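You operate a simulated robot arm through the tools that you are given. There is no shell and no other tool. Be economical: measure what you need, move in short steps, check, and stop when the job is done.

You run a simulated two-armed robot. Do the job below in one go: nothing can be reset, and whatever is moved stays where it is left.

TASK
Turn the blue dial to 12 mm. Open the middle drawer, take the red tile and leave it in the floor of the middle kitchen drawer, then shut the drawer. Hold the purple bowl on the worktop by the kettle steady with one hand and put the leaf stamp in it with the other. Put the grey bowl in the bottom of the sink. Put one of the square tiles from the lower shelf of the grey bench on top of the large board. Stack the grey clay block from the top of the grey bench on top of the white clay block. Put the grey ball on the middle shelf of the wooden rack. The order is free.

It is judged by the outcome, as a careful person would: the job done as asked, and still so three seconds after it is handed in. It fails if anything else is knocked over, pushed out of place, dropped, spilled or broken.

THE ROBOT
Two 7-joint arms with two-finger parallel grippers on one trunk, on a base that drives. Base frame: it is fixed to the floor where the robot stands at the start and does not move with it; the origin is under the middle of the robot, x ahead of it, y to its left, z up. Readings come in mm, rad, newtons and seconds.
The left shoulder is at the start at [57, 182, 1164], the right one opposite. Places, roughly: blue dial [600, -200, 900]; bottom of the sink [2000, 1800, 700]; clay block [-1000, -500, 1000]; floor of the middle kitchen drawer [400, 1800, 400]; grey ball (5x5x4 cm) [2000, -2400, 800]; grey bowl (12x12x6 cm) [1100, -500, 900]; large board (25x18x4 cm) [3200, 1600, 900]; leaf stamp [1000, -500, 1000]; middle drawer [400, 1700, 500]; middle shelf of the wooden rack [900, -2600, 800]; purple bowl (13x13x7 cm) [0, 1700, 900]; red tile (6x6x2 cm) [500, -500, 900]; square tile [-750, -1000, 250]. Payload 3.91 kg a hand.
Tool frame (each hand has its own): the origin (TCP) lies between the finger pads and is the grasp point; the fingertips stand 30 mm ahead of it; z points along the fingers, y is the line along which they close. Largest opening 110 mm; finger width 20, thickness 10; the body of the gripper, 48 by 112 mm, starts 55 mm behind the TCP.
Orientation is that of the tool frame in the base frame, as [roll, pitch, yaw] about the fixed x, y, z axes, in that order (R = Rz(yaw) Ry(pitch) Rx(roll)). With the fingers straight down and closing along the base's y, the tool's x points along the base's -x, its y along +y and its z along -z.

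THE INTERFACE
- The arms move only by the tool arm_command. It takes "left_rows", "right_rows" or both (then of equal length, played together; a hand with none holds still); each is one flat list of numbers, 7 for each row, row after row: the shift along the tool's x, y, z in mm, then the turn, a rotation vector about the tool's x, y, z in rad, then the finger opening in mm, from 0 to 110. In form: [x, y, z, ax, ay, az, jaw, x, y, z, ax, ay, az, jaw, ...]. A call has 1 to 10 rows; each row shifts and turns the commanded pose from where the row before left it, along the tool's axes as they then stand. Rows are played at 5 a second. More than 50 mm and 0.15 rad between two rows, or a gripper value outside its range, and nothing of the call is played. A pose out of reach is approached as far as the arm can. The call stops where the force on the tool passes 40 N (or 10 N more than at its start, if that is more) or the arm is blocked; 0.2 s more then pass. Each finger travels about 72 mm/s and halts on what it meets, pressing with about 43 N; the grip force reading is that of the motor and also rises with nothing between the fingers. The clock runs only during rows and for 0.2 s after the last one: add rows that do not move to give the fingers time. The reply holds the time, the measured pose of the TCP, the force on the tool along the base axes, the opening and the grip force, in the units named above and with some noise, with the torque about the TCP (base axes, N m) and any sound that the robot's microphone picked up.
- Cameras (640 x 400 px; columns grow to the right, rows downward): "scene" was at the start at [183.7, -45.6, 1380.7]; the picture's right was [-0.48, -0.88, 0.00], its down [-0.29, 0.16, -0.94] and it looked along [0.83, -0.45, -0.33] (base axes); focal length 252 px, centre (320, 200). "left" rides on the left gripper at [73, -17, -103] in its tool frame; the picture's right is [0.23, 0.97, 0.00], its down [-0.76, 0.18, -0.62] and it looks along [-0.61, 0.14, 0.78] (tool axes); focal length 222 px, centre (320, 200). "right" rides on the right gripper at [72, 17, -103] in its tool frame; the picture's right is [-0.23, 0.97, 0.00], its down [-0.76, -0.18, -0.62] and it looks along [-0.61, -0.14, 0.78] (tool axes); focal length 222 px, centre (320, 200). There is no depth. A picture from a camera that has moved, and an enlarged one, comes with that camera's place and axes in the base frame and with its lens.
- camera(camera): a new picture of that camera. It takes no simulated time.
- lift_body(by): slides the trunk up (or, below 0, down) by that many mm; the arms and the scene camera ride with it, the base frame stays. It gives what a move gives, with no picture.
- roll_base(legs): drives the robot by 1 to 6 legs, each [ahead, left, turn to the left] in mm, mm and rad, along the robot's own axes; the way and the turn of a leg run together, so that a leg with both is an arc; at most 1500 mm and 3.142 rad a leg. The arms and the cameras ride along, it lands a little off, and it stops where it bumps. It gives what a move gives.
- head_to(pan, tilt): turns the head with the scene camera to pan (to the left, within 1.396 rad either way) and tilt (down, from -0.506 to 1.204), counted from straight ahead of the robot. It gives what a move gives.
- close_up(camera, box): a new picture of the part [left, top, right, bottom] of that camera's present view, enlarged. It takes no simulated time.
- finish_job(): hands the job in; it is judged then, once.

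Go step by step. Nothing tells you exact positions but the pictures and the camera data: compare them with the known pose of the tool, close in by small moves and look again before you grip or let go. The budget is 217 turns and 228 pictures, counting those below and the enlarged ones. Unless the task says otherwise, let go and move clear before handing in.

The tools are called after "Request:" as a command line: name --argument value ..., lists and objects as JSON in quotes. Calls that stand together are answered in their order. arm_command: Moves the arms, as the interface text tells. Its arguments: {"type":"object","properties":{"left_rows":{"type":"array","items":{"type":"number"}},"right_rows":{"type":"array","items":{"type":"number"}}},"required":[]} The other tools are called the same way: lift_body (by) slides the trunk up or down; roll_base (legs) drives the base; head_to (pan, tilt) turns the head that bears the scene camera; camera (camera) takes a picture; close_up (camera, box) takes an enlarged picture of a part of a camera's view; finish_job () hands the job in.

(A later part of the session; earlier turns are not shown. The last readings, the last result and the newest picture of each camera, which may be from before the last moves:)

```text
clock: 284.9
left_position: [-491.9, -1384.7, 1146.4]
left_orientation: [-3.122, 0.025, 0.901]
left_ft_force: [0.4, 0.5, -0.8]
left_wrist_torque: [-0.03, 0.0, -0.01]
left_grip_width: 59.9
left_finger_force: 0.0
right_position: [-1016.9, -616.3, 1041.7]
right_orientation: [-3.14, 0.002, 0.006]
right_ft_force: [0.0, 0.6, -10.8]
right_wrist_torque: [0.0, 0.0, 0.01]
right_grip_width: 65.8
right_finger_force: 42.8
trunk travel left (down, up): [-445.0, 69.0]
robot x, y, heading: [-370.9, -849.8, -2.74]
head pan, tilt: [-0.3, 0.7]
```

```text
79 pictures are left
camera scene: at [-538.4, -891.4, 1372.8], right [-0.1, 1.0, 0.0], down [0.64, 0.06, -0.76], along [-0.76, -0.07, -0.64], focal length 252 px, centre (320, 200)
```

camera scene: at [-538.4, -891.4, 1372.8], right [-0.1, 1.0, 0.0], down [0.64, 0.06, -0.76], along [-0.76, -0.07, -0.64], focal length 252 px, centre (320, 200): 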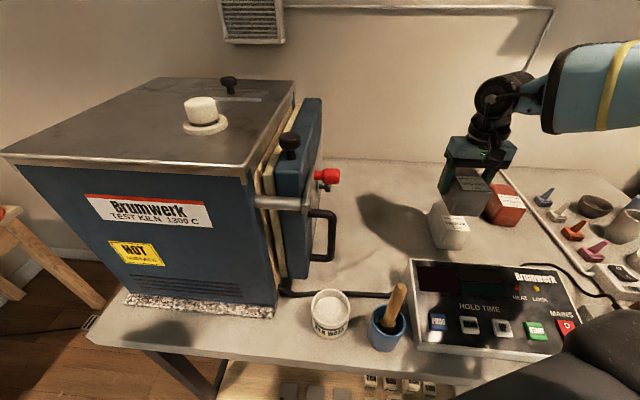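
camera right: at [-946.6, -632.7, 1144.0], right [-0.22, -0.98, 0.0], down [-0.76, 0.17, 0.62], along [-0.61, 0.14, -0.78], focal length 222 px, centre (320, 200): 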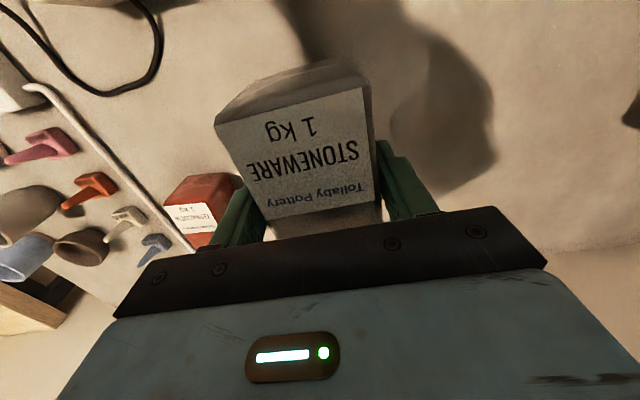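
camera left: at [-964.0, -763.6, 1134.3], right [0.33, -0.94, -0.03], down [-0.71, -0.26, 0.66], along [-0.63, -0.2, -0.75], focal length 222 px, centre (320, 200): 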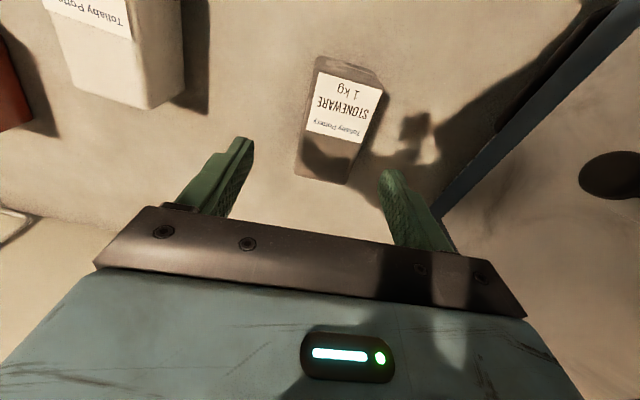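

Estimates place the white block centre at about (-1033, -609). Nudge there and lower; then check before contact.

Request:
arm_command --right_rows '[-16, -7, 10, 0, 0, 0, 40, 0, 0, 20, 0, 0, 0, 40, 0, 0, 15, 0, 0, 0, 40, 0, 0, 0, 0, 0, 0, 40]'

Request:
close_up --camera "scene" --box '[390, 120, 550, 260]'

```text
clock: 285.9
left_position: [-492.6, -1385.2, 1146.1]
left_orientation: [-3.121, 0.022, 0.899]
left_ft_force: [-0.5, 0.8, 0.4]
left_wrist_torque: [-0.04, -0.02, -0.01]
left_grip_width: 59.8
left_finger_force: 0.1
right_position: [-1035.9, -610.0, 996.9]
right_orientation: [3.141, 0.001, 0.005]
right_ft_force: [0.5, 0.1, -9.5]
right_wrist_torque: [0.03, 0.02, 0.0]
right_grip_width: 66.3
right_finger_force: 43.4
trunk travel left (down, up): [-445.0, 69.0]
robot x, y, heading: [-375.0, -849.0, -2.741]
head pan, tilt: [-0.3, 0.7]
```

```text
2.86 times, centred on (470, 190) of scene
camera zoom: at [-538.7, -892.3, 1372.7], right [-0.1, 1.0, 0.0], down [0.64, 0.06, -0.76], along [-0.76, -0.07, -0.64], focal length 719 px, centre (-109, 229)
```

zoom: 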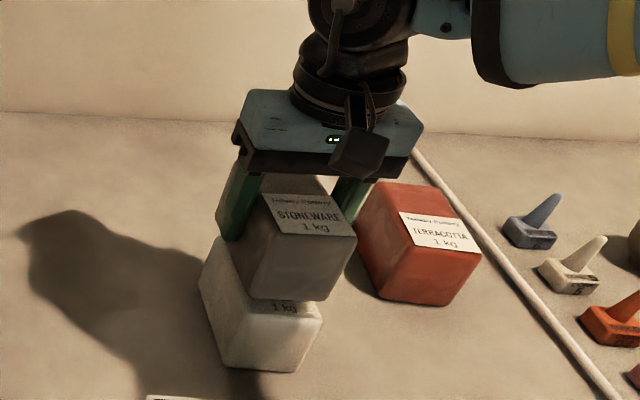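

The grey block sits about 8–10 mm too far right of the white one. Shift and lower to contact.

Request:
arm_command --right_rows '[0, 9, 0, 0, 0, 0, 40, 0, 0, 8, 0, 0, 0, 40, 0, 0, 4, 0, 0, 0, 40, 0, 0, 3, 0, 0, 0, 40, 0, 0, 3, 0, 0, 0, 40, 0, 0, 3, 0, 0, 0, 40, 0, 0, 3, 0, 0, 0, 40]'

Request:
close_up --camera "scene" --box '[390, 120, 550, 260]'

```text
clock: 287.5
left_position: [-490.0, -1385.9, 1146.6]
left_orientation: [-3.119, 0.023, 0.899]
left_ft_force: [-0.2, -0.8, -0.3]
left_wrist_torque: [0.0, -0.02, -0.01]
left_grip_width: 60.0
left_finger_force: 0.2
right_position: [-1037.1, -620.3, 982.5]
right_orientation: [3.139, 0.019, 0.008]
right_ft_force: [7.2, 3.3, 21.0]
right_wrist_torque: [0.22, -0.35, -0.01]
right_grip_width: 65.8
right_finger_force: 43.1
trunk travel left (down, up): [-445.0, 69.0]
robot x, y, heading: [-374.3, -850.4, -2.739]
head pan, tilt: [-0.3, 0.7]
stopped in row 7 (right hand): the force on the tool passed its limit at 43 N (the readings are from after the stop); the commanded pose is now the measured one
```

```text
2.86 times, centred on (470, 190) of scene
camera zoom: at [-534.8, -892.7, 1373.1], right [-0.1, 1.0, 0.0], down [0.64, 0.06, -0.77], along [-0.76, -0.07, -0.64], focal length 719 px, centre (-109, 229)
```

zoom: 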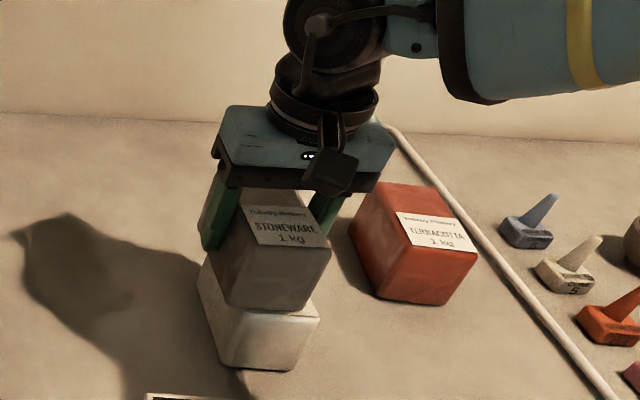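

Stacked and aligned. Release and rise.

Request:
arm_command --right_rows '[0, 0, -2, 0, 0, 0, 66, 0, 0, 0, 0, 0, 0, 80, 0, 0, 0, 0, 0, 0, 90, 0, 0, -20, 0, 0, 0, 90, 0, 0, -40, 0, 0, 0, 90, 0, 0, -40, 0, 0, 0, 90, 0, 0, -40, 0, 0, 0, 80, 30, 0, -20, 0, 0, 0, 60]'

Request:
camera --camera "scene"

```text
clock: 289.3
left_position: [-489.9, -1385.2, 1146.8]
left_orientation: [-3.12, 0.024, 0.9]
left_ft_force: [0.2, 0.1, 0.4]
left_wrist_torque: [-0.02, 0.02, 0.0]
left_grip_width: 60.1
left_finger_force: 0.1
right_position: [-1005.4, -619.3, 1142.4]
right_orientation: [3.14, 0.017, 0.01]
right_ft_force: [0.2, 0.3, 0.5]
right_wrist_torque: [-0.03, 0.01, 0.03]
right_grip_width: 60.0
right_finger_force: 0.0
trunk travel left (down, up): [-445.0, 69.0]
robot x, y, heading: [-368.9, -849.2, -2.748]
head pan, tilt: [-0.3, 0.7]
```

```text
76 pictures are left
camera scene: at [-536.3, -891.8, 1373.1], right [-0.1, 1.0, 0.0], down [0.64, 0.06, -0.77], along [-0.76, -0.07, -0.64], focal length 252 px, centre (320, 200)
```

scene: 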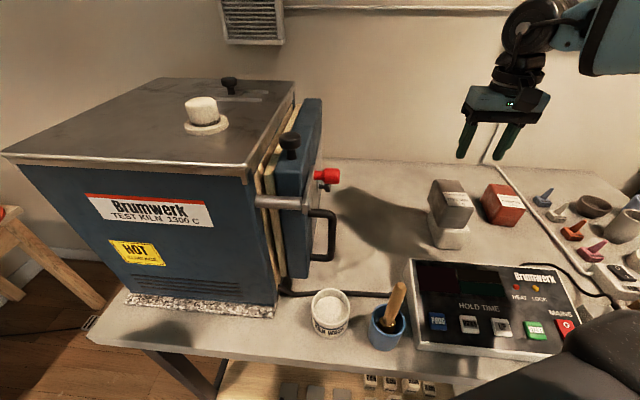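

Stack is done. Next the square tile on the lower shelf: back off, square up to the bench, bring the right hand in, and lower the trunk.

Request:
roll_base --legs '[[-350, 0, 0], [0, 0, -0.397], [0, 298, 0]]'

Request:
arm_command --right_rows '[0, 0, 0, 0, 0, -0.13, 80, 0, 0, 0, 0, 0, -0.13, 80, 0, 0, 0, 0, 0, -0.127, 80, 10, 45, 0, 0, 0, 0, 80, 10, 45, 0, 0, 0, 0, 80, 10, 45, 0, 0, 0, 0, 80, 10, 45, 0, 0, 0, 0, 80, 10, 45, 0, 0, 0, 0, 80, 10, 40, 0, 0, 0, 0, 80]'

Request:
lift_body --by -400

Request:
head_to --pan -0.1 --tilt 0.6

Request:
camera --camera "scene"

```text
clock: 295.6
left_position: [-369.0, -1460.5, 1147.3]
left_orientation: [-3.122, 0.022, 0.497]
left_ft_force: [0.0, 0.9, -0.1]
left_wrist_torque: [-0.04, 0.0, 0.03]
left_grip_width: 60.0
left_finger_force: 0.1
right_position: [-545.9, -556.1, 1141.5]
right_orientation: [3.141, 0.013, -0.394]
right_ft_force: [0.1, -0.8, -0.4]
right_wrist_torque: [-0.03, 0.0, -0.02]
right_grip_width: 59.9
right_finger_force: 0.0
trunk travel left (down, up): [-445.0, 69.0]
robot x, y, heading: [-49.7, -1018.4, 3.137]
head pan, tilt: [-0.3, 0.7]
```

```text
clock: 297.6
left_position: [-369.6, -1461.7, 1146.1]
left_orientation: [-3.119, 0.023, 0.498]
left_ft_force: [-0.6, -0.8, -0.7]
left_wrist_torque: [0.02, -0.01, 0.0]
left_grip_width: 59.7
left_finger_force: 0.1
right_position: [-488.9, -821.5, 1139.2]
right_orientation: [-3.138, 0.013, -0.005]
right_ft_force: [0.4, -0.1, 0.8]
right_wrist_torque: [0.03, 0.0, -0.02]
right_grip_width: 80.2
right_finger_force: 0.1
trunk travel left (down, up): [-445.0, 69.0]
robot x, y, heading: [-54.9, -1011.5, 3.138]
head pan, tilt: [-0.3, 0.7]
```

```text
clock: 301.4
left_position: [-369.8, -1462.3, 746.7]
left_orientation: [-3.12, 0.026, 0.501]
left_ft_force: [-0.9, -0.6, -0.3]
left_wrist_torque: [0.02, 0.01, -0.03]
left_grip_width: 60.0
left_finger_force: 0.1
right_position: [-485.7, -821.1, 740.3]
right_orientation: [-3.137, 0.014, -0.008]
right_ft_force: [-0.2, 0.0, 0.2]
right_wrist_torque: [0.03, 0.02, 0.0]
right_grip_width: 79.8
right_finger_force: 0.2
trunk travel left (down, up): [-45.0, 469.0]
robot x, y, heading: [-55.1, -1015.3, 3.137]
head pan, tilt: [-0.3, 0.7]
```

```text
clock: 302.1
left_position: [-369.4, -1462.5, 746.8]
left_orientation: [-3.121, 0.023, 0.499]
left_ft_force: [0.6, -0.2, -0.3]
left_wrist_torque: [0.02, 0.04, 0.0]
left_grip_width: 59.7
left_finger_force: 0.0
right_position: [-487.8, -820.9, 738.9]
right_orientation: [-3.137, 0.014, -0.005]
right_ft_force: [-0.1, 0.2, 0.6]
right_wrist_torque: [0.02, -0.01, 0.0]
right_grip_width: 80.1
right_finger_force: 0.0
trunk travel left (down, up): [-45.0, 469.0]
robot x, y, heading: [-50.4, -1010.9, 3.145]
head pan, tilt: [-0.099, 0.6]
```

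```text
75 pictures are left
camera scene: at [-376.9, -1005.4, 939.5], right [0.1, 0.99, 0.0], down [0.56, -0.06, -0.82], along [-0.82, 0.09, -0.57], focal length 252 px, centre (320, 200)
```

scene: 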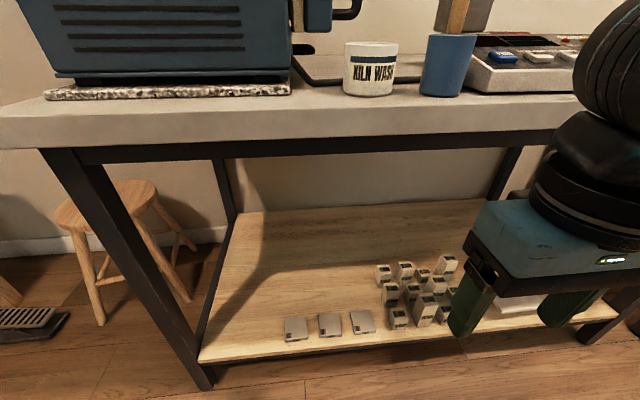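

Tiles are at x≈-754, y≈-1032, -935, -846 on the shelf (z≈250). I'll take the right one. Lower the hand in front of the bench first.

Request:
lift_body --by -40

Request:
arm_command --right_rows '[0, 5, 47, 0, 0, 0, 84, 0, 5, 47, 0, 0, 0, 84, 0, 5, 47, 0, 0, 0, 84, 0, 5, 47, 0, 0, 0, 84, 0, 5, 47, 0, 0, 0, 84, 0, 0, 47, 0, 0, 0, 84]'

Request:
camera --camera "right"

Request:
camera --camera "scene"

```text
clock: 302.9
left_position: [-370.2, -1462.1, 706.7]
left_orientation: [-3.12, 0.024, 0.5]
left_ft_force: [0.7, 0.2, -0.3]
left_wrist_torque: [0.0, 0.0, 0.03]
left_grip_width: 60.1
left_finger_force: 0.1
right_position: [-486.2, -821.9, 700.6]
right_orientation: [-3.14, 0.014, -0.003]
right_ft_force: [0.9, 0.1, -0.2]
right_wrist_torque: [0.0, 0.0, 0.02]
right_grip_width: 79.9
right_finger_force: 0.1
trunk travel left (down, up): [-5.0, 509.0]
robot x, y, heading: [-53.4, -1014.1, 3.14]
head pan, tilt: [-0.099, 0.6]
```

```text
clock: 304.4
left_position: [-369.0, -1460.5, 705.2]
left_orientation: [-3.121, 0.021, 0.499]
left_ft_force: [1.1, -0.5, 0.0]
left_wrist_torque: [-0.02, 0.0, -0.02]
left_grip_width: 60.0
left_finger_force: 0.2
right_position: [-491.8, -844.9, 413.4]
right_orientation: [-3.136, 0.017, -0.006]
right_ft_force: [1.0, -1.4, 0.5]
right_wrist_torque: [0.04, 0.02, 0.0]
right_grip_width: 84.0
right_finger_force: 0.1
trunk travel left (down, up): [-5.0, 509.0]
robot x, y, heading: [-51.2, -1013.6, 3.138]
head pan, tilt: [-0.099, 0.6]
```

```text
74 pictures are left
camera right: at [-419.8, -863.1, 515.4], right [-0.23, -0.97, 0.0], down [-0.75, 0.18, 0.64], along [-0.62, 0.15, -0.77], focal length 222 px, centre (320, 200)
```

right: 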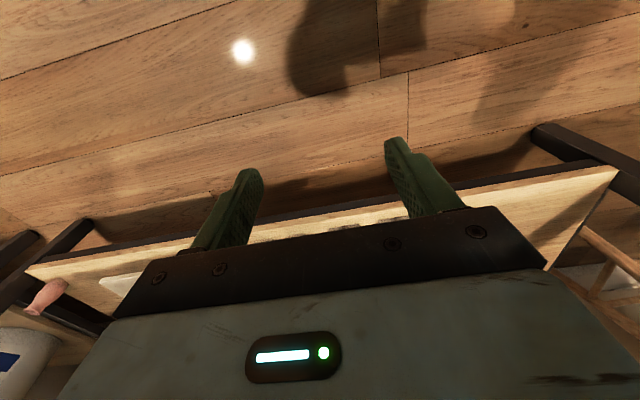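

```text
73 pictures are left
camera scene: at [-384.2, -1005.3, 909.8], right [0.1, 0.99, 0.0], down [0.56, -0.06, -0.82], along [-0.82, 0.09, -0.57], focal length 252 px, centre (320, 200)
```

scene: 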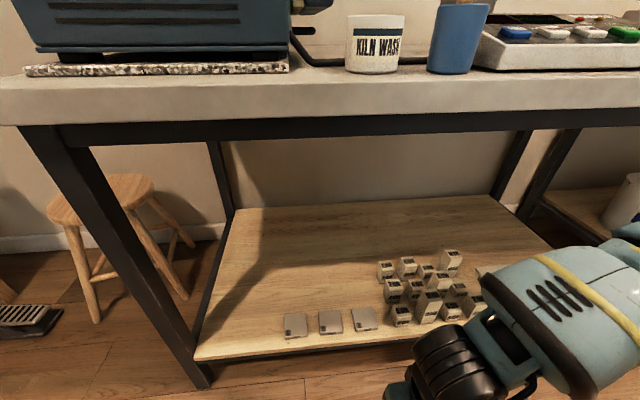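

Drive forward 180 mm so the hand goes in under the bench top.

Request:
roll_base --legs '[[180, 0, 0]]'

Request:
camera --camera "right"

Request:
camera --camera "scene"

```text
clock: 305.8
left_position: [-529.1, -1459.6, 706.4]
left_orientation: [-3.119, 0.028, 0.486]
left_ft_force: [-0.5, -0.6, 1.1]
left_wrist_torque: [-0.02, -0.02, 0.01]
left_grip_width: 60.0
left_finger_force: 0.0
right_position: [-636.1, -840.3, 410.3]
right_orientation: [-3.135, -0.012, -0.021]
right_ft_force: [-0.2, -1.8, -0.5]
right_wrist_torque: [-0.01, 0.01, 0.02]
right_grip_width: 84.0
right_finger_force: 0.0
trunk travel left (down, up): [-5.0, 509.0]
robot x, y, heading: [-207.4, -1014.0, 3.125]
head pan, tilt: [-0.099, 0.6]
stopped in leg 1: the robot was blocked; the commanded pose is now the measured one
```

```text
72 pictures are left
camera right: at [-566.1, -858.5, 512.5], right [-0.25, -0.97, -0.01], down [-0.76, 0.19, 0.62], along [-0.6, 0.16, -0.79], focal length 222 px, centre (320, 200)
```

right: 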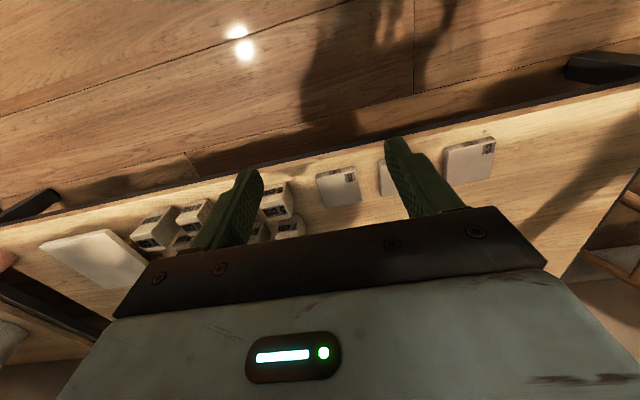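

```text
71 pictures are left
camera scene: at [-537.6, -1003.8, 911.1], right [0.12, 0.99, 0.0], down [0.56, -0.06, -0.83], along [-0.82, 0.1, -0.56], focal length 252 px, centre (320, 200)
```

scene: 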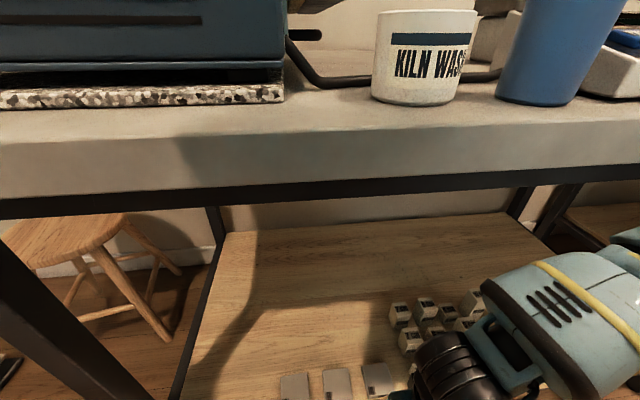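

The robot is blocked, likely by the bent elbow against the bench edge. I'll back up and instead extend the arm straighter from farther away.

Request:
roll_base --legs '[[-75, 0, 0.016]]'

Request:
arm_command --right_rows '[-40, 0, 0, 0, 0, 0, 84, -40, 0, 5, 0, 0, 0, 84, -40, 0, 10, 0, 0, 0, 84, -40, 0, 15, 0, 0, 0, 84]'

Request:
camera --camera "scene"

Request:
camera --camera "right"

```text
clock: 306.8
left_position: [-452.1, -1463.8, 706.4]
left_orientation: [-3.121, 0.021, 0.505]
left_ft_force: [0.2, -0.9, 0.1]
left_wrist_torque: [-0.01, -0.01, -0.04]
left_grip_width: 60.1
left_finger_force: 0.0
right_position: [-568.3, -846.3, 407.3]
right_orientation: [-3.133, -0.014, -0.002]
right_ft_force: [-0.5, 0.1, -0.1]
right_wrist_torque: [0.01, 0.01, -0.01]
right_grip_width: 84.0
right_finger_force: 0.1
trunk travel left (down, up): [-5.0, 509.0]
robot x, y, heading: [-136.4, -1015.0, -3.139]
head pan, tilt: [-0.099, 0.6]
```

```text
clock: 307.8
left_position: [-451.9, -1463.9, 707.1]
left_orientation: [-3.12, 0.023, 0.504]
left_ft_force: [-0.1, -0.1, -0.7]
left_wrist_torque: [-0.05, -0.03, -0.01]
left_grip_width: 59.8
left_finger_force: 0.0
right_position: [-726.2, -843.0, 375.7]
right_orientation: [-3.134, -0.013, -0.002]
right_ft_force: [-0.4, 0.5, 0.3]
right_wrist_torque: [0.02, -0.01, 0.0]
right_grip_width: 84.0
right_finger_force: 0.0
trunk travel left (down, up): [-5.0, 509.0]
robot x, y, heading: [-133.5, -1016.7, -3.143]
head pan, tilt: [-0.099, 0.6]
```

```text
70 pictures are left
camera scene: at [-468.8, -1008.1, 909.7], right [0.1, 1.0, 0.0], down [0.56, -0.06, -0.82], along [-0.82, 0.08, -0.57], focal length 252 px, centre (320, 200)
```

scene: 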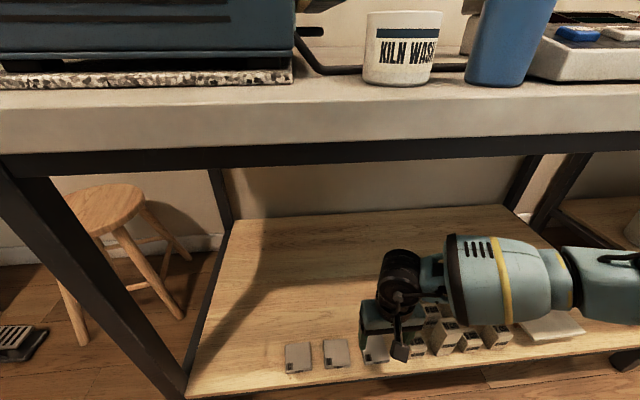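

```text
69 pictures are left
camera right: at [-657.5, -862.1, 479.6], right [-0.23, -0.97, -0.01], down [-0.77, 0.18, 0.61], along [-0.6, 0.15, -0.79], focal length 222 px, centre (320, 200)
```

right: 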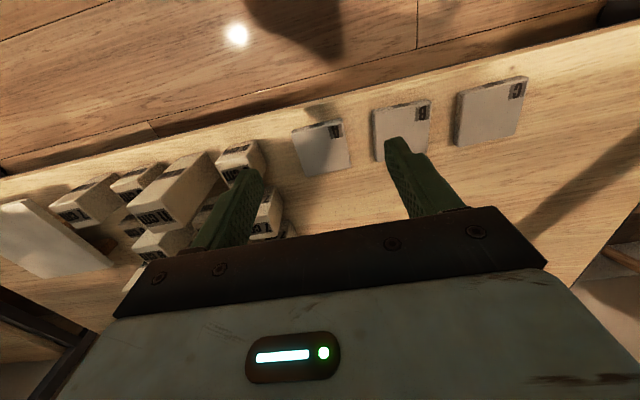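

Posts stand too close to the right tile, so I'll take the middle one (≈ (-756, -921)). Shift the base left 80 mm and lower a bit.

Request:
roll_base --legs '[[0, 79, 0]]'

Request:
arm_command --right_rows '[-15, 0, 20, 0, 0, 0, 74, -15, 0, 25, 0, 0, 0, 74, 0, 0, 10, 0, 0, 0, 74, 0, 0, 0, 0, 0, 0, 74]'

Request:
camera --camera "right"

Request:
camera --camera "scene"

```text
clock: 309.2
left_position: [-451.2, -1542.3, 706.0]
left_orientation: [-3.121, 0.022, 0.504]
left_ft_force: [-0.1, 0.6, -0.1]
left_wrist_torque: [0.0, 0.02, 0.02]
left_grip_width: 60.0
left_finger_force: 0.0
right_position: [-727.2, -922.5, 376.1]
right_orientation: [-3.135, -0.013, -0.001]
right_ft_force: [-0.3, 0.0, -0.7]
right_wrist_torque: [-0.02, 0.0, 0.01]
right_grip_width: 84.0
right_finger_force: 0.0
trunk travel left (down, up): [-5.0, 509.0]
robot x, y, heading: [-139.3, -1095.3, -3.147]
head pan, tilt: [-0.099, 0.6]
```

```text
clock: 310.2
left_position: [-452.3, -1542.7, 706.5]
left_orientation: [-3.12, 0.023, 0.505]
left_ft_force: [0.3, 0.1, 0.1]
left_wrist_torque: [0.02, 0.0, 0.01]
left_grip_width: 59.7
left_finger_force: 0.0
right_position: [-737.3, -919.0, 348.1]
right_orientation: [-3.135, -0.014, -0.001]
right_ft_force: [-0.2, -0.8, -0.5]
right_wrist_torque: [0.02, 0.0, 0.0]
right_grip_width: 73.9
right_finger_force: 0.0
right hand out of reach, approached as far as the arm can: row 1, 2
trunk travel left (down, up): [-5.0, 509.0]
robot x, y, heading: [-135.8, -1094.4, -3.136]
head pan, tilt: [-0.099, 0.6]
```

```text
68 pictures are left
camera right: at [-667.6, -937.0, 451.7], right [-0.23, -0.97, -0.01], down [-0.77, 0.18, 0.61], along [-0.6, 0.15, -0.79], focal length 222 px, centre (320, 200)
```

right: 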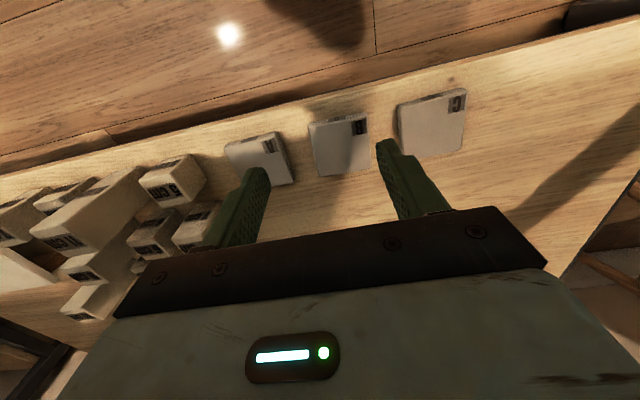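

```text
67 pictures are left
camera scene: at [-468.5, -1086.3, 909.8], right [0.1, 1.0, 0.0], down [0.56, -0.06, -0.83], along [-0.82, 0.08, -0.56], focal length 252 px, centre (320, 200)
```

scene: 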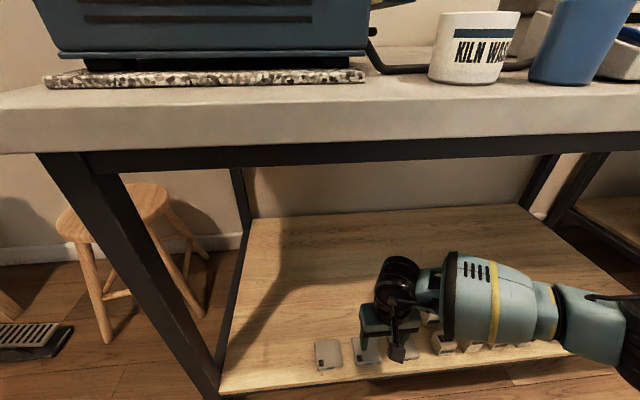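

Slightly out of reach; shift the base 30 mm forward and 14 mm left, then descend to just above the tile.

Request:
roll_base --legs '[[30, 14, 0]]'

Request:
arm_command --right_rows '[4, 0, 20, 0, 0, 0, 74, 4, 0, 20, 0, 0, 0, 74, 0, 0, 0, 0, 0, 0, 74]'

Request:
camera --camera "right"

```text
clock: 311.1
left_position: [-482.4, -1557.1, 706.5]
left_orientation: [-3.119, 0.024, 0.505]
left_ft_force: [-0.9, -1.2, 0.8]
left_wrist_torque: [-0.04, -0.04, -0.02]
left_grip_width: 60.0
left_finger_force: 0.0
right_position: [-767.5, -932.4, 347.9]
right_orientation: [-3.137, -0.013, -0.002]
right_ft_force: [1.3, -0.6, 0.1]
right_wrist_torque: [0.02, 0.02, 0.04]
right_grip_width: 73.8
right_finger_force: 0.1
trunk travel left (down, up): [-5.0, 509.0]
robot x, y, heading: [-163.9, -1111.8, -3.138]
head pan, tilt: [-0.099, 0.6]
```

```text
clock: 311.9
left_position: [-482.4, -1556.7, 706.0]
left_orientation: [-3.121, 0.023, 0.504]
left_ft_force: [-0.8, 0.1, -0.4]
left_wrist_torque: [0.01, 0.01, -0.01]
left_grip_width: 59.8
left_finger_force: 0.1
right_position: [-754.7, -925.6, 310.1]
right_orientation: [-3.137, -0.012, -0.003]
right_ft_force: [-0.3, -0.4, -0.2]
right_wrist_torque: [0.02, 0.01, 0.02]
right_grip_width: 74.0
right_finger_force: 0.0
right hand out of reach, approached as far as the arm can: row 1
trunk travel left (down, up): [-5.0, 509.0]
robot x, y, heading: [-166.4, -1109.5, -3.14]
head pan, tilt: [-0.099, 0.6]
```

```text
66 pictures are left
camera right: at [-684.5, -943.1, 414.5], right [-0.23, -0.97, -0.01], down [-0.77, 0.18, 0.61], along [-0.6, 0.15, -0.79], focal length 222 px, centre (320, 200)
```

right: 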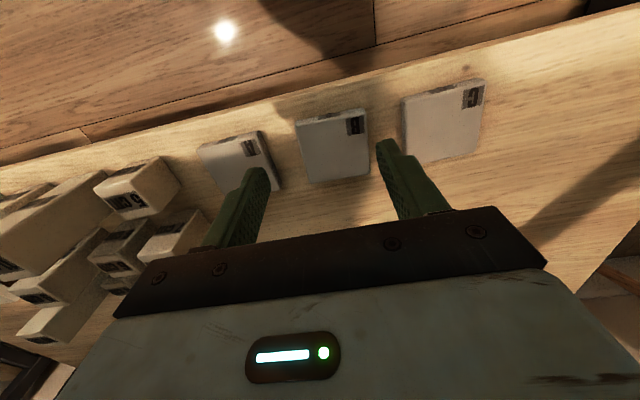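

Tile centre is ~10 mm left of the finger midline. Correct, descend to the shelf and close.

Request:
arm_command --right_rows '[3, 10, 0, 0, 0, 0, 74, 0, 0, 14, 0, 0, 0, 74, 0, 0, 7, 0, 0, 0, 74, 0, 0, 5, 0, 0, 0, 74, 0, 0, 0, 0, 0, 0, 74]'

Request:
camera --camera "right"

```text
clock: 313.1
left_position: [-482.4, -1556.5, 706.6]
left_orientation: [-3.121, 0.022, 0.503]
left_ft_force: [-0.2, 0.4, 0.3]
left_wrist_torque: [-0.02, 0.0, -0.02]
left_grip_width: 60.1
left_finger_force: 0.0
right_position: [-743.1, -924.7, 292.1]
right_orientation: [-3.136, -0.012, -0.002]
right_ft_force: [-0.1, 0.7, 0.6]
right_wrist_torque: [-0.01, -0.01, -0.03]
right_grip_width: 74.2
right_finger_force: 0.0
right hand out of reach, approached as far as the arm can: row 1, 2, 3
trunk travel left (down, up): [-5.0, 509.0]
robot x, y, heading: [-167.0, -1108.6, -3.14]
head pan, tilt: [-0.099, 0.6]
```

```text
65 pictures are left
camera right: at [-672.4, -942.7, 395.6], right [-0.23, -0.97, -0.01], down [-0.77, 0.18, 0.61], along [-0.6, 0.15, -0.79], focal length 222 px, centre (320, 200)
```

right: 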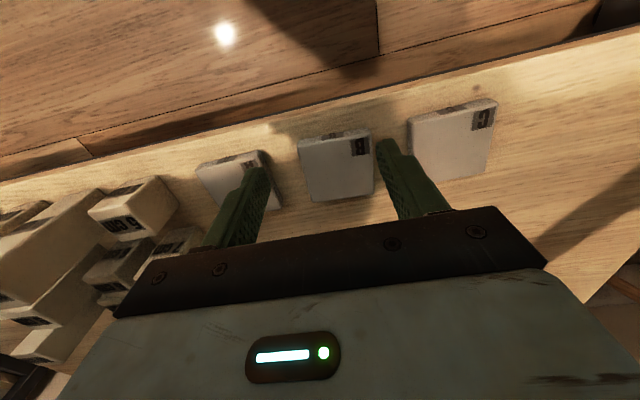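

Reach again; raise a little, roll 40 mm forward and 10 mm left, then come down.

Request:
arm_command --right_rows '[0, 0, -20, 0, 0, 0, 74]'

Request:
roll_base --legs '[[45, 10, 0]]'

Request:
arm_command --right_rows '[15, 0, 5, 0, 0, 0, 74, 15, 0, 5, 0, 0, 0, 74, 0, 0, 0, 0, 0, 0, 74]'

Request:
camera --camera "right"

```text
clock: 313.4
left_position: [-482.5, -1556.0, 706.0]
left_orientation: [-3.119, 0.023, 0.505]
left_ft_force: [-1.0, 0.3, -1.0]
left_wrist_torque: [0.04, 0.02, 0.03]
left_grip_width: 59.9
left_finger_force: 0.1
right_position: [-744.9, -927.2, 310.6]
right_orientation: [-3.135, -0.012, -0.002]
right_ft_force: [0.2, 0.2, 0.0]
right_wrist_torque: [-0.03, -0.01, -0.01]
right_grip_width: 74.0
right_finger_force: 0.0
trunk travel left (down, up): [-5.0, 509.0]
robot x, y, heading: [-165.4, -1106.4, -3.139]
head pan, tilt: [-0.099, 0.6]
```

```text
clock: 314.4
left_position: [-528.9, -1566.8, 706.2]
left_orientation: [-3.12, 0.021, 0.504]
left_ft_force: [-0.1, 0.9, 0.1]
left_wrist_torque: [0.02, -0.01, 0.01]
left_grip_width: 60.1
left_finger_force: 0.1
right_position: [-791.1, -936.6, 310.9]
right_orientation: [-3.137, -0.014, -0.003]
right_ft_force: [0.2, -0.4, 0.0]
right_wrist_torque: [0.01, -0.02, 0.0]
right_grip_width: 74.0
right_finger_force: 0.1
trunk travel left (down, up): [-5.0, 509.0]
robot x, y, heading: [-210.4, -1117.1, -3.142]
head pan, tilt: [-0.099, 0.6]
```

```text
clock: 315.2
left_position: [-527.8, -1567.2, 707.7]
left_orientation: [-3.12, 0.022, 0.504]
left_ft_force: [-0.7, 0.4, -0.5]
left_wrist_torque: [0.0, 0.02, 0.01]
left_grip_width: 59.8
left_finger_force: 0.0
right_position: [-759.6, -936.8, 301.2]
right_orientation: [-3.136, -0.011, -0.002]
right_ft_force: [0.6, -0.5, 0.7]
right_wrist_torque: [0.03, 0.01, -0.01]
right_grip_width: 74.1
right_finger_force: 0.1
trunk travel left (down, up): [-5.0, 509.0]
robot x, y, heading: [-211.6, -1119.3, -3.139]
head pan, tilt: [-0.099, 0.6]
```

```text
64 pictures are left
camera right: at [-689.9, -954.8, 404.6], right [-0.23, -0.97, -0.01], down [-0.77, 0.18, 0.61], along [-0.6, 0.15, -0.79], focal length 222 px, centre (320, 200)
```

right: 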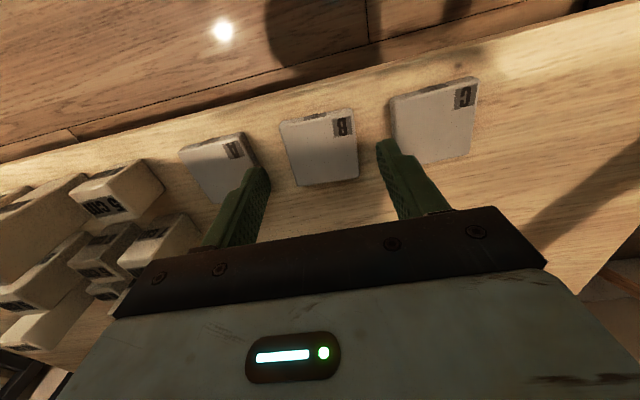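

Aligned. Descend onto the shelf level and close on the tile.

Request:
arm_command --right_rows '[6, 0, 8, 0, 0, 0, 70, 0, 0, 6, 0, 0, 0, 70, 0, 0, 4, 0, 0, 0, 70, 0, 0, 3, 0, 0, 0, 70, 0, 0, 3, 0, 0, 0, 70, 0, 0, 3, 0, 0, 0, 70]'

Request:
camera --camera "right"

```text
clock: 316.6
left_position: [-527.7, -1565.5, 706.8]
left_orientation: [-3.121, 0.022, 0.504]
left_ft_force: [0.2, 0.0, -0.8]
left_wrist_torque: [0.01, 0.0, 0.03]
left_grip_width: 60.0
left_finger_force: 0.1
right_position: [-752.0, -935.9, 274.5]
right_orientation: [-3.137, -0.011, -0.001]
right_ft_force: [-0.6, 0.1, -0.4]
right_wrist_torque: [-0.05, -0.02, 0.0]
right_grip_width: 70.3
right_finger_force: 0.1
trunk travel left (down, up): [-5.0, 509.0]
robot x, y, heading: [-210.6, -1119.5, -3.139]
head pan, tilt: [-0.099, 0.6]
```

```text
63 pictures are left
camera right: at [-683.1, -954.2, 378.2], right [-0.23, -0.97, -0.01], down [-0.77, 0.18, 0.61], along [-0.6, 0.15, -0.79], focal length 222 px, centre (320, 200)
```

right: 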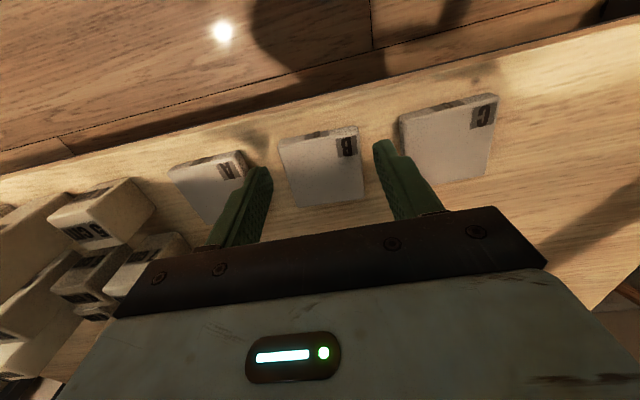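

No contact yet; keep descending in small steps.

Request:
arm_command --right_rows '[0, 0, 4, 0, 0, 0, 70, 0, 0, 3, 0, 0, 0, 70, 0, 0, 3, 0, 0, 0, 70, 0, 0, 3, 0, 0, 0, 70, 0, 0, 2, 0, 0, 0, 70, 0, 0, 2, 0, 0, 0, 70, 0, 0, 2, 0, 0, 0, 70]'

Request:
camera --camera "right"

```text
clock: 318.2
left_position: [-527.8, -1566.8, 706.9]
left_orientation: [-3.121, 0.021, 0.505]
left_ft_force: [0.1, 0.7, -0.7]
left_wrist_torque: [0.03, -0.02, -0.02]
left_grip_width: 60.0
left_finger_force: 0.1
right_position: [-751.5, -933.7, 257.4]
right_orientation: [-3.137, -0.012, -0.001]
right_ft_force: [0.7, 0.3, 0.1]
right_wrist_torque: [-0.02, -0.01, -0.02]
right_grip_width: 70.1
right_finger_force: 0.2
right hand out of reach, approached as far as the arm can: row 7
trunk travel left (down, up): [-5.0, 509.0]
robot x, y, heading: [-211.7, -1116.5, -3.14]
head pan, tilt: [-0.099, 0.6]
```

```text
62 pictures are left
camera right: at [-681.8, -951.7, 360.9], right [-0.23, -0.97, -0.01], down [-0.77, 0.18, 0.61], along [-0.6, 0.15, -0.79], focal length 222 px, centre (320, 200)
```

right: 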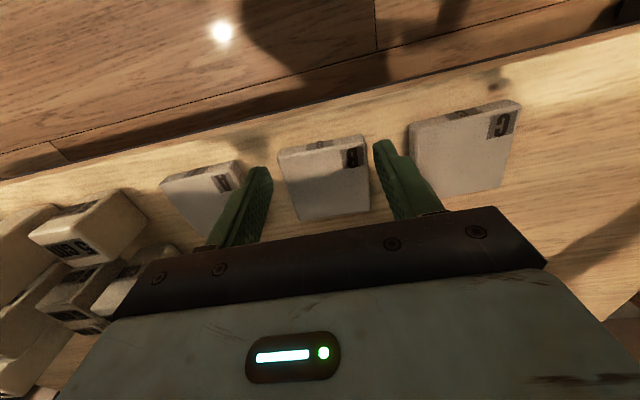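

Fingertips are now well below the tile top on both sides. Close on it.

Request:
arm_command --right_rows '[0, 0, 0, 0, 0, 0, 60, 0, 0, 0, 0, 0, 0, 50, 0, 0, 0, 0, 0, 0, 40, 0, 0, 0, 0, 0, 0, 40, 0, 0, -5, 0, 0, 0, 40, 0, 0, -15, 0, 0, 0, 40]'

Request:
camera --camera "right"

```text
clock: 319.6
left_position: [-527.5, -1566.0, 707.2]
left_orientation: [-3.12, 0.024, 0.504]
left_ft_force: [-0.7, 0.3, 0.4]
left_wrist_torque: [0.0, 0.0, 0.01]
left_grip_width: 60.0
left_finger_force: 0.2
right_position: [-752.2, -933.4, 277.4]
right_orientation: [-3.137, -0.012, 0.0]
right_ft_force: [-0.3, 0.4, 0.1]
right_wrist_torque: [0.0, -0.01, 0.0]
right_grip_width: 40.0
right_finger_force: 0.0
trunk travel left (down, up): [-5.0, 509.0]
robot x, y, heading: [-214.2, -1115.6, -3.142]
head pan, tilt: [-0.099, 0.6]
```

```text
61 pictures are left
camera right: at [-682.2, -951.7, 380.7], right [-0.23, -0.97, -0.01], down [-0.77, 0.18, 0.61], along [-0.6, 0.15, -0.79], focal length 222 px, centre (320, 200)
```

right: 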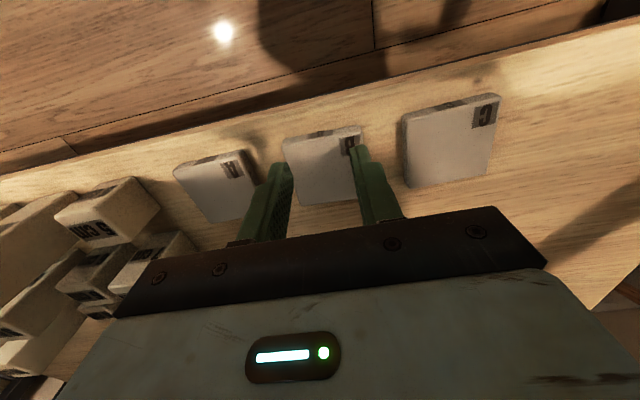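

The shelf is lower than I took it: stereo gives the tile at (-783, -930), top z≈198. I'll reopen, tilt the fingers forward 0.4 rad to gain reach, and approach along the finger axis.

Request:
arm_command --right_rows '[0, 0, 0, 0, -0.133, 0, 56, 0, 0, 0, 0, -0.133, 0, 72, 0, 0, 0, 0, -0.134, 0, 72, -3, 0, 20, 0, 0, 0, 72, 0, 0, 0, 0, 0, 0, 72]'

Request:
camera --camera "right"

```text
clock: 320.8
left_position: [-527.8, -1565.7, 707.2]
left_orientation: [-3.119, 0.023, 0.504]
left_ft_force: [-0.6, 0.1, -0.3]
left_wrist_torque: [0.05, 0.01, 0.03]
left_grip_width: 59.9
left_finger_force: 0.0
right_position: [-763.0, -934.3, 260.9]
right_orientation: [-3.135, 0.389, -0.001]
right_ft_force: [-0.5, -0.2, -0.8]
right_wrist_torque: [0.06, 0.0, 0.02]
right_grip_width: 72.1
right_finger_force: 0.0
trunk travel left (down, up): [-5.0, 509.0]
robot x, y, heading: [-210.7, -1118.6, -3.137]
head pan, tilt: [-0.099, 0.6]
```

```text
60 pictures are left
camera right: at [-657.8, -951.7, 328.7], right [-0.21, -0.97, 0.08], down [-0.47, 0.17, 0.87], along [-0.86, 0.15, -0.49], focal length 222 px, centre (320, 200)
```

right: 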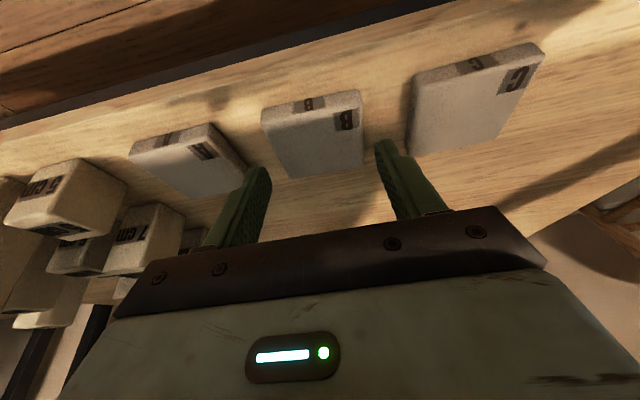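

Tile at (-784, -926) confirmed. Advance along the finger axis.

Request:
arm_command --right_rows '[0, -8, 10, 0, 0, 0, 72, 0, 0, 12, 0, 0, 0, 72, 0, 0, 10, 0, 0, 0, 72, 0, 0, 5, 0, 0, 0, 72, 0, 0, 0, 0, 0, 0, 72]'

Request:
camera --camera "right"

```text
clock: 321.4
left_position: [-526.5, -1566.0, 708.0]
left_orientation: [-3.122, 0.023, 0.501]
left_ft_force: [-0.1, -0.6, -0.3]
left_wrist_torque: [-0.03, -0.01, 0.02]
left_grip_width: 60.0
left_finger_force: 0.0
right_position: [-772.2, -929.1, 245.9]
right_orientation: [3.137, 0.395, -0.004]
right_ft_force: [7.7, 4.4, 21.0]
right_wrist_torque: [-0.66, -0.2, 0.29]
right_grip_width: 70.2
right_finger_force: 0.0
trunk travel left (down, up): [-5.0, 509.0]
robot x, y, heading: [-211.8, -1119.1, -3.141]
head pan, tilt: [-0.099, 0.6]
stopped in row 3 (right hand): the force on the tool passed its limit at 54 N (the readings are from after the stop); the commanded pose is now the measured one
```

```text
59 pictures are left
camera right: at [-667.5, -945.2, 313.7], right [-0.21, -0.97, 0.09], down [-0.46, 0.18, 0.87], along [-0.86, 0.14, -0.49], focal length 222 px, centre (320, 200)
```

right: 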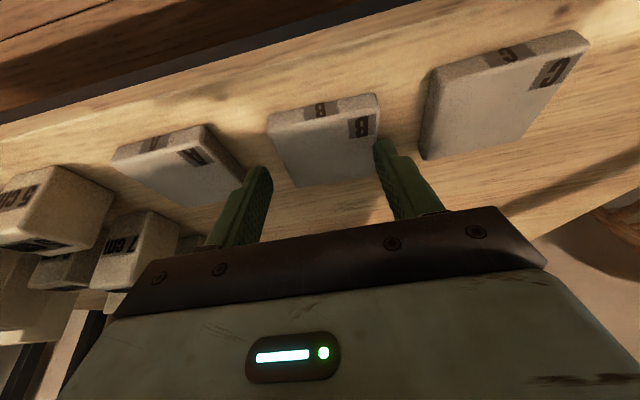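

The tile is about 70 mm wide and one fingertip touched its edge. Back off, open to 90 mm, and go in again.

Request:
arm_command --right_rows '[0, 2, -20, 0, 0, 0, 80, 0, 0, 0, 0, 0, 0, 90, 0, 0, 0, 0, 0, 0, 90]'

Request:
camera --camera "right"

```text
clock: 322.2
left_position: [-528.3, -1566.1, 706.0]
left_orientation: [-3.121, 0.022, 0.503]
left_ft_force: [-0.1, 0.0, 0.1]
left_wrist_torque: [-0.01, -0.01, 0.02]
left_grip_width: 59.9
left_finger_force: 0.0
right_position: [-764.4, -930.6, 263.6]
right_orientation: [3.137, 0.394, -0.001]
right_ft_force: [0.0, 0.0, 0.3]
right_wrist_torque: [-0.02, -0.01, 0.02]
right_grip_width: 90.1
right_finger_force: 0.0
trunk travel left (down, up): [-5.0, 509.0]
robot x, y, heading: [-207.3, -1115.1, -3.144]
head pan, tilt: [-0.099, 0.6]
```

```text
58 pictures are left
camera right: at [-658.9, -947.1, 330.3], right [-0.21, -0.97, 0.09], down [-0.46, 0.18, 0.87], along [-0.86, 0.14, -0.49], focal length 222 px, centre (320, 200)
```

right: 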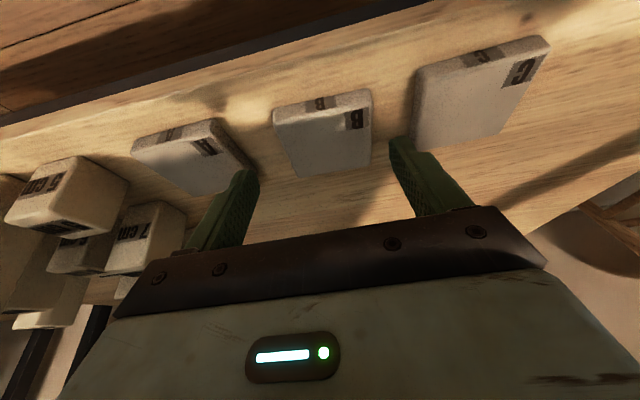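

Set opening to 86 mm (gap between tiles ≈20 mm) and go down slowly.

Request:
arm_command --right_rows '[0, 1, 10, 0, 0, 0, 86, 0, 0, 8, 0, 0, 0, 86, 0, 0, 6, 0, 0, 0, 86, 0, 0, 4, 0, 0, 0, 86, 0, 0, 3, 0, 0, 0, 86, 0, 0, 3, 0, 0, 0, 86, 0, 0, 3, 0, 0, 0, 86]'

Request:
camera --camera "right"

```text
clock: 323.8
left_position: [-527.9, -1567.2, 706.4]
left_orientation: [-3.12, 0.022, 0.506]
left_ft_force: [-0.2, 0.1, 0.4]
left_wrist_torque: [0.03, -0.04, 0.02]
left_grip_width: 60.2
left_finger_force: 0.0
right_position: [-777.0, -925.2, 233.9]
right_orientation: [3.137, 0.393, -0.001]
right_ft_force: [-0.5, -0.4, 0.0]
right_wrist_torque: [-0.04, -0.01, 0.0]
right_grip_width: 86.5
right_finger_force: 0.8
right hand out of reach, approached as far as the arm can: row 5, 7
trunk travel left (down, up): [-5.0, 509.0]
robot x, y, heading: [-213.1, -1119.3, -3.141]
head pan, tilt: [-0.099, 0.6]
```

```text
57 pictures are left
camera right: at [-672.1, -942.4, 301.0], right [-0.21, -0.97, 0.09], down [-0.46, 0.18, 0.87], along [-0.86, 0.14, -0.49], focal length 222 px, centre (320, 200)
```

right: 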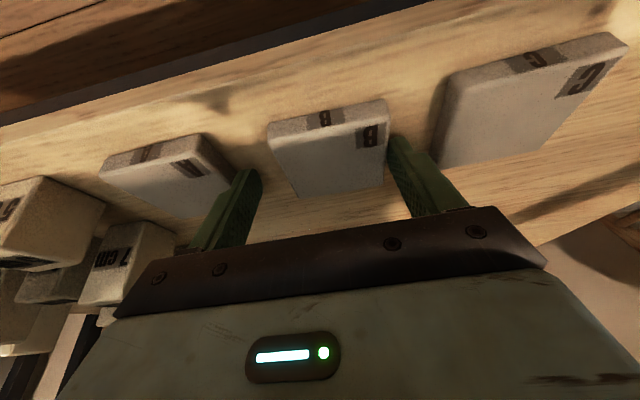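

Both fingertips are beside the tile below its top. Close now.

Request:
arm_command --right_rows '[0, 0, 0, 0, 0, 0, 80, 0, 0, 0, 0, 0, 0, 72, 0, 0, 0, 0, 0, 0, 60, 0, 0, 0, 0, 0, 0, 50, 0, 0, 0, 0, 0, 0, 50]'

Request:
camera --camera "right"

```text
clock: 325.0
left_position: [-527.2, -1566.7, 706.9]
left_orientation: [-3.121, 0.023, 0.503]
left_ft_force: [-0.8, -0.8, 0.0]
left_wrist_torque: [0.02, 0.0, 0.01]
left_grip_width: 59.8
left_finger_force: 0.0
right_position: [-777.7, -926.4, 233.5]
right_orientation: [3.138, 0.394, -0.002]
right_ft_force: [-0.2, 1.2, 0.9]
right_wrist_torque: [0.05, 0.02, 0.03]
right_grip_width: 65.1
right_finger_force: 42.7
trunk travel left (down, up): [-5.0, 509.0]
robot x, y, heading: [-211.3, -1113.6, -3.14]
head pan, tilt: [-0.099, 0.6]
```

```text
56 pictures are left
camera right: at [-672.1, -942.3, 301.0], right [-0.21, -0.97, 0.09], down [-0.46, 0.18, 0.87], along [-0.86, 0.14, -0.49], focal length 222 px, centre (320, 200)
```

right: 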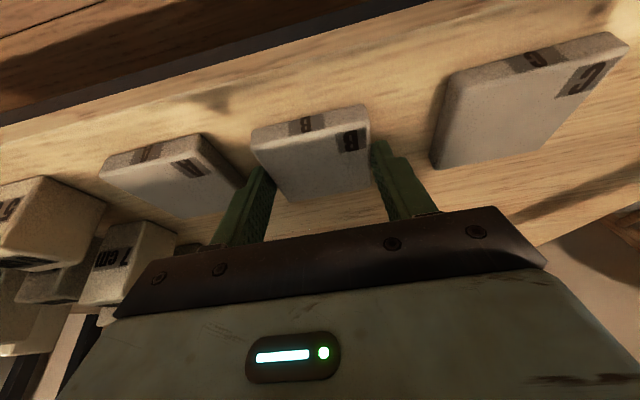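

Gripped (65 mm). Lift it off the shelf.

Request:
arm_command --right_rows '[-2, 0, -9, 0, 0, 0, 50, -4, 0, -14, 0, 0, 0, 50, -6, 0, -20, 0, 0, 0, 50, -8, 0, -25, 0, 0, 0, 50, 0, 0, -30, 0, 0, 0, 50]'

Request:
camera --camera "right"

Request:
camera --camera "scene"

```text
clock: 326.2
left_position: [-528.7, -1567.0, 705.6]
left_orientation: [-3.12, 0.023, 0.504]
left_ft_force: [0.1, -0.2, -0.1]
left_wrist_torque: [-0.02, 0.01, 0.03]
left_grip_width: 60.0
left_finger_force: 0.1
right_position: [-757.3, -924.4, 330.3]
right_orientation: [3.138, 0.392, -0.004]
right_ft_force: [0.0, 0.3, -1.7]
right_wrist_torque: [-0.01, -0.01, 0.03]
right_grip_width: 64.9
right_finger_force: 42.6
trunk travel left (down, up): [-5.0, 509.0]
robot x, y, heading: [-210.3, -1118.4, -3.142]
head pan, tilt: [-0.099, 0.6]
```

```text
55 pictures are left
camera right: at [-652.1, -942.0, 397.5], right [-0.21, -0.97, 0.09], down [-0.46, 0.18, 0.87], along [-0.86, 0.14, -0.49], focal length 222 px, centre (320, 200)
```

right: 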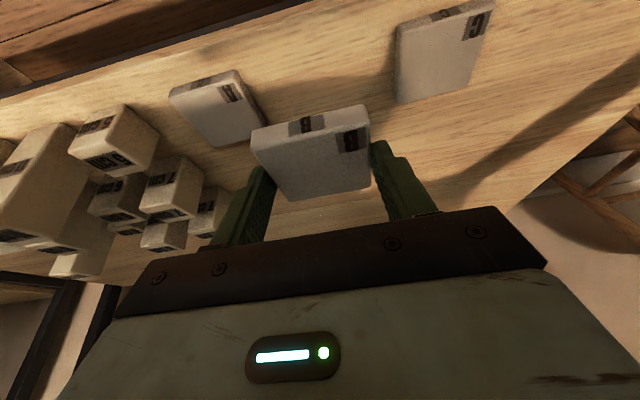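

```text
54 pictures are left
camera scene: at [-544.5, -1110.0, 909.8], right [0.1, 1.0, 0.0], down [0.56, -0.06, -0.83], along [-0.82, 0.08, -0.56], focal length 252 px, centre (320, 200)
```

scene: 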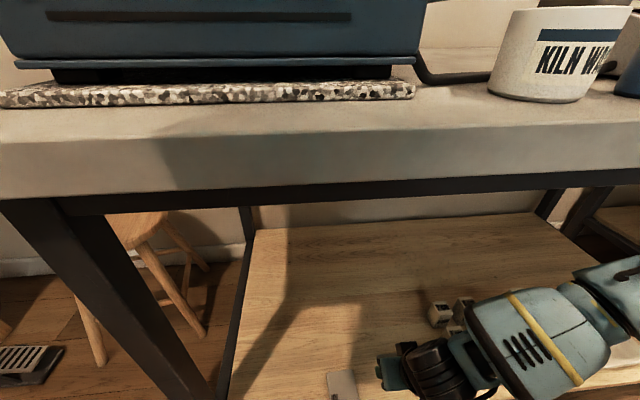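

Tile is held. Back straight out, raise the trunk, and travel toward the small table by the door for the grey ball.

Request:
roll_base --legs '[[-290, 0, 0]]'

Request:
lift_body --by 400

Request:
roll_base --legs '[[0, 0, 1.571], [380, 0, 0], [0, 1450, 0], [0, 200, 0]]'

Request:
head_to --pan 0.2 --tilt 0.4

Request:
camera --camera "scene"

```text
clock: 328.2
left_position: [-234.8, -1567.5, 706.8]
left_orientation: [-3.121, 0.023, 0.512]
left_ft_force: [0.4, 1.3, 0.6]
left_wrist_torque: [0.02, 0.01, -0.01]
left_grip_width: 60.0
left_finger_force: 0.1
right_position: [-469.0, -927.6, 331.1]
right_orientation: [3.138, 0.395, 0.007]
right_ft_force: [0.4, 1.2, -1.2]
right_wrist_torque: [-0.01, -0.04, -0.04]
right_grip_width: 64.8
right_finger_force: 43.1
trunk travel left (down, up): [-5.0, 509.0]
robot x, y, heading: [78.2, -1114.3, -3.136]
head pan, tilt: [-0.099, 0.6]
```

```text
clock: 332.0
left_position: [-235.1, -1566.3, 1106.3]
left_orientation: [-3.121, 0.022, 0.512]
left_ft_force: [-0.2, 0.0, -0.7]
left_wrist_torque: [0.01, 0.05, 0.01]
left_grip_width: 60.1
left_finger_force: 0.0
right_position: [-489.5, -927.5, 771.2]
right_orientation: [3.139, 0.475, 0.005]
right_ft_force: [0.0, -0.2, -1.4]
right_wrist_torque: [0.0, 0.02, 0.0]
right_grip_width: 65.2
right_finger_force: 43.4
trunk travel left (down, up): [-405.0, 109.0]
robot x, y, heading: [79.0, -1116.3, -3.132]
head pan, tilt: [-0.099, 0.6]
```

```text
clock: 353.0
left_position: [2207.7, -1808.3, 1105.7]
left_orientation: [-3.12, 0.022, 2.075]
left_ft_force: [0.1, -0.3, -0.1]
left_wrist_torque: [-0.01, 0.0, -0.03]
left_grip_width: 59.8
left_finger_force: 0.0
right_position: [1567.5, -2057.6, 771.3]
right_orientation: [3.136, 0.473, 1.567]
right_ft_force: [-0.3, -1.2, -1.5]
right_wrist_torque: [0.0, -0.02, -0.01]
right_grip_width: 65.0
right_finger_force: 43.1
trunk travel left (down, up): [-405.0, 109.0]
robot x, y, heading: [1763.7, -1488.7, -1.569]
head pan, tilt: [-0.099, 0.6]
```

```text
clock: 353.8
left_position: [2208.4, -1807.9, 1106.9]
left_orientation: [-3.121, 0.021, 2.073]
left_ft_force: [-0.9, -0.7, 0.0]
left_wrist_torque: [0.0, 0.01, 0.0]
left_grip_width: 60.0
left_finger_force: 0.0
right_position: [1566.3, -2057.1, 771.0]
right_orientation: [3.138, 0.473, 1.565]
right_ft_force: [-0.2, -0.2, -1.1]
right_wrist_torque: [0.04, 0.01, -0.02]
right_grip_width: 65.1
right_finger_force: 43.3
trunk travel left (down, up): [-405.0, 109.0]
robot x, y, heading: [1762.8, -1490.8, -1.574]
head pan, tilt: [0.201, 0.4]
```

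```text
53 pictures are left
camera scene: at [1779.6, -1694.5, 1351.2], right [-0.98, -0.2, 0.0], down [-0.08, 0.38, -0.92], along [0.18, -0.9, -0.39], focal length 252 px, centre (320, 200)
```

scene: 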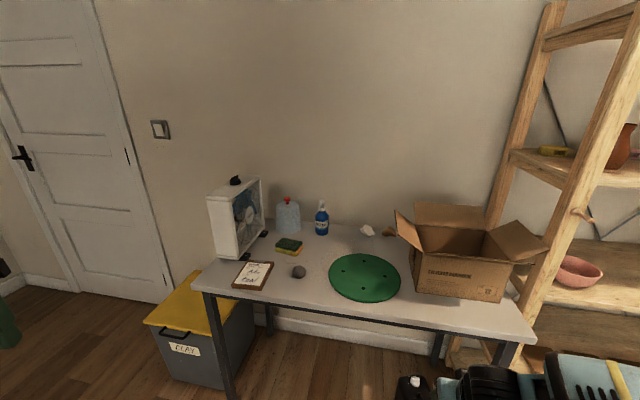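

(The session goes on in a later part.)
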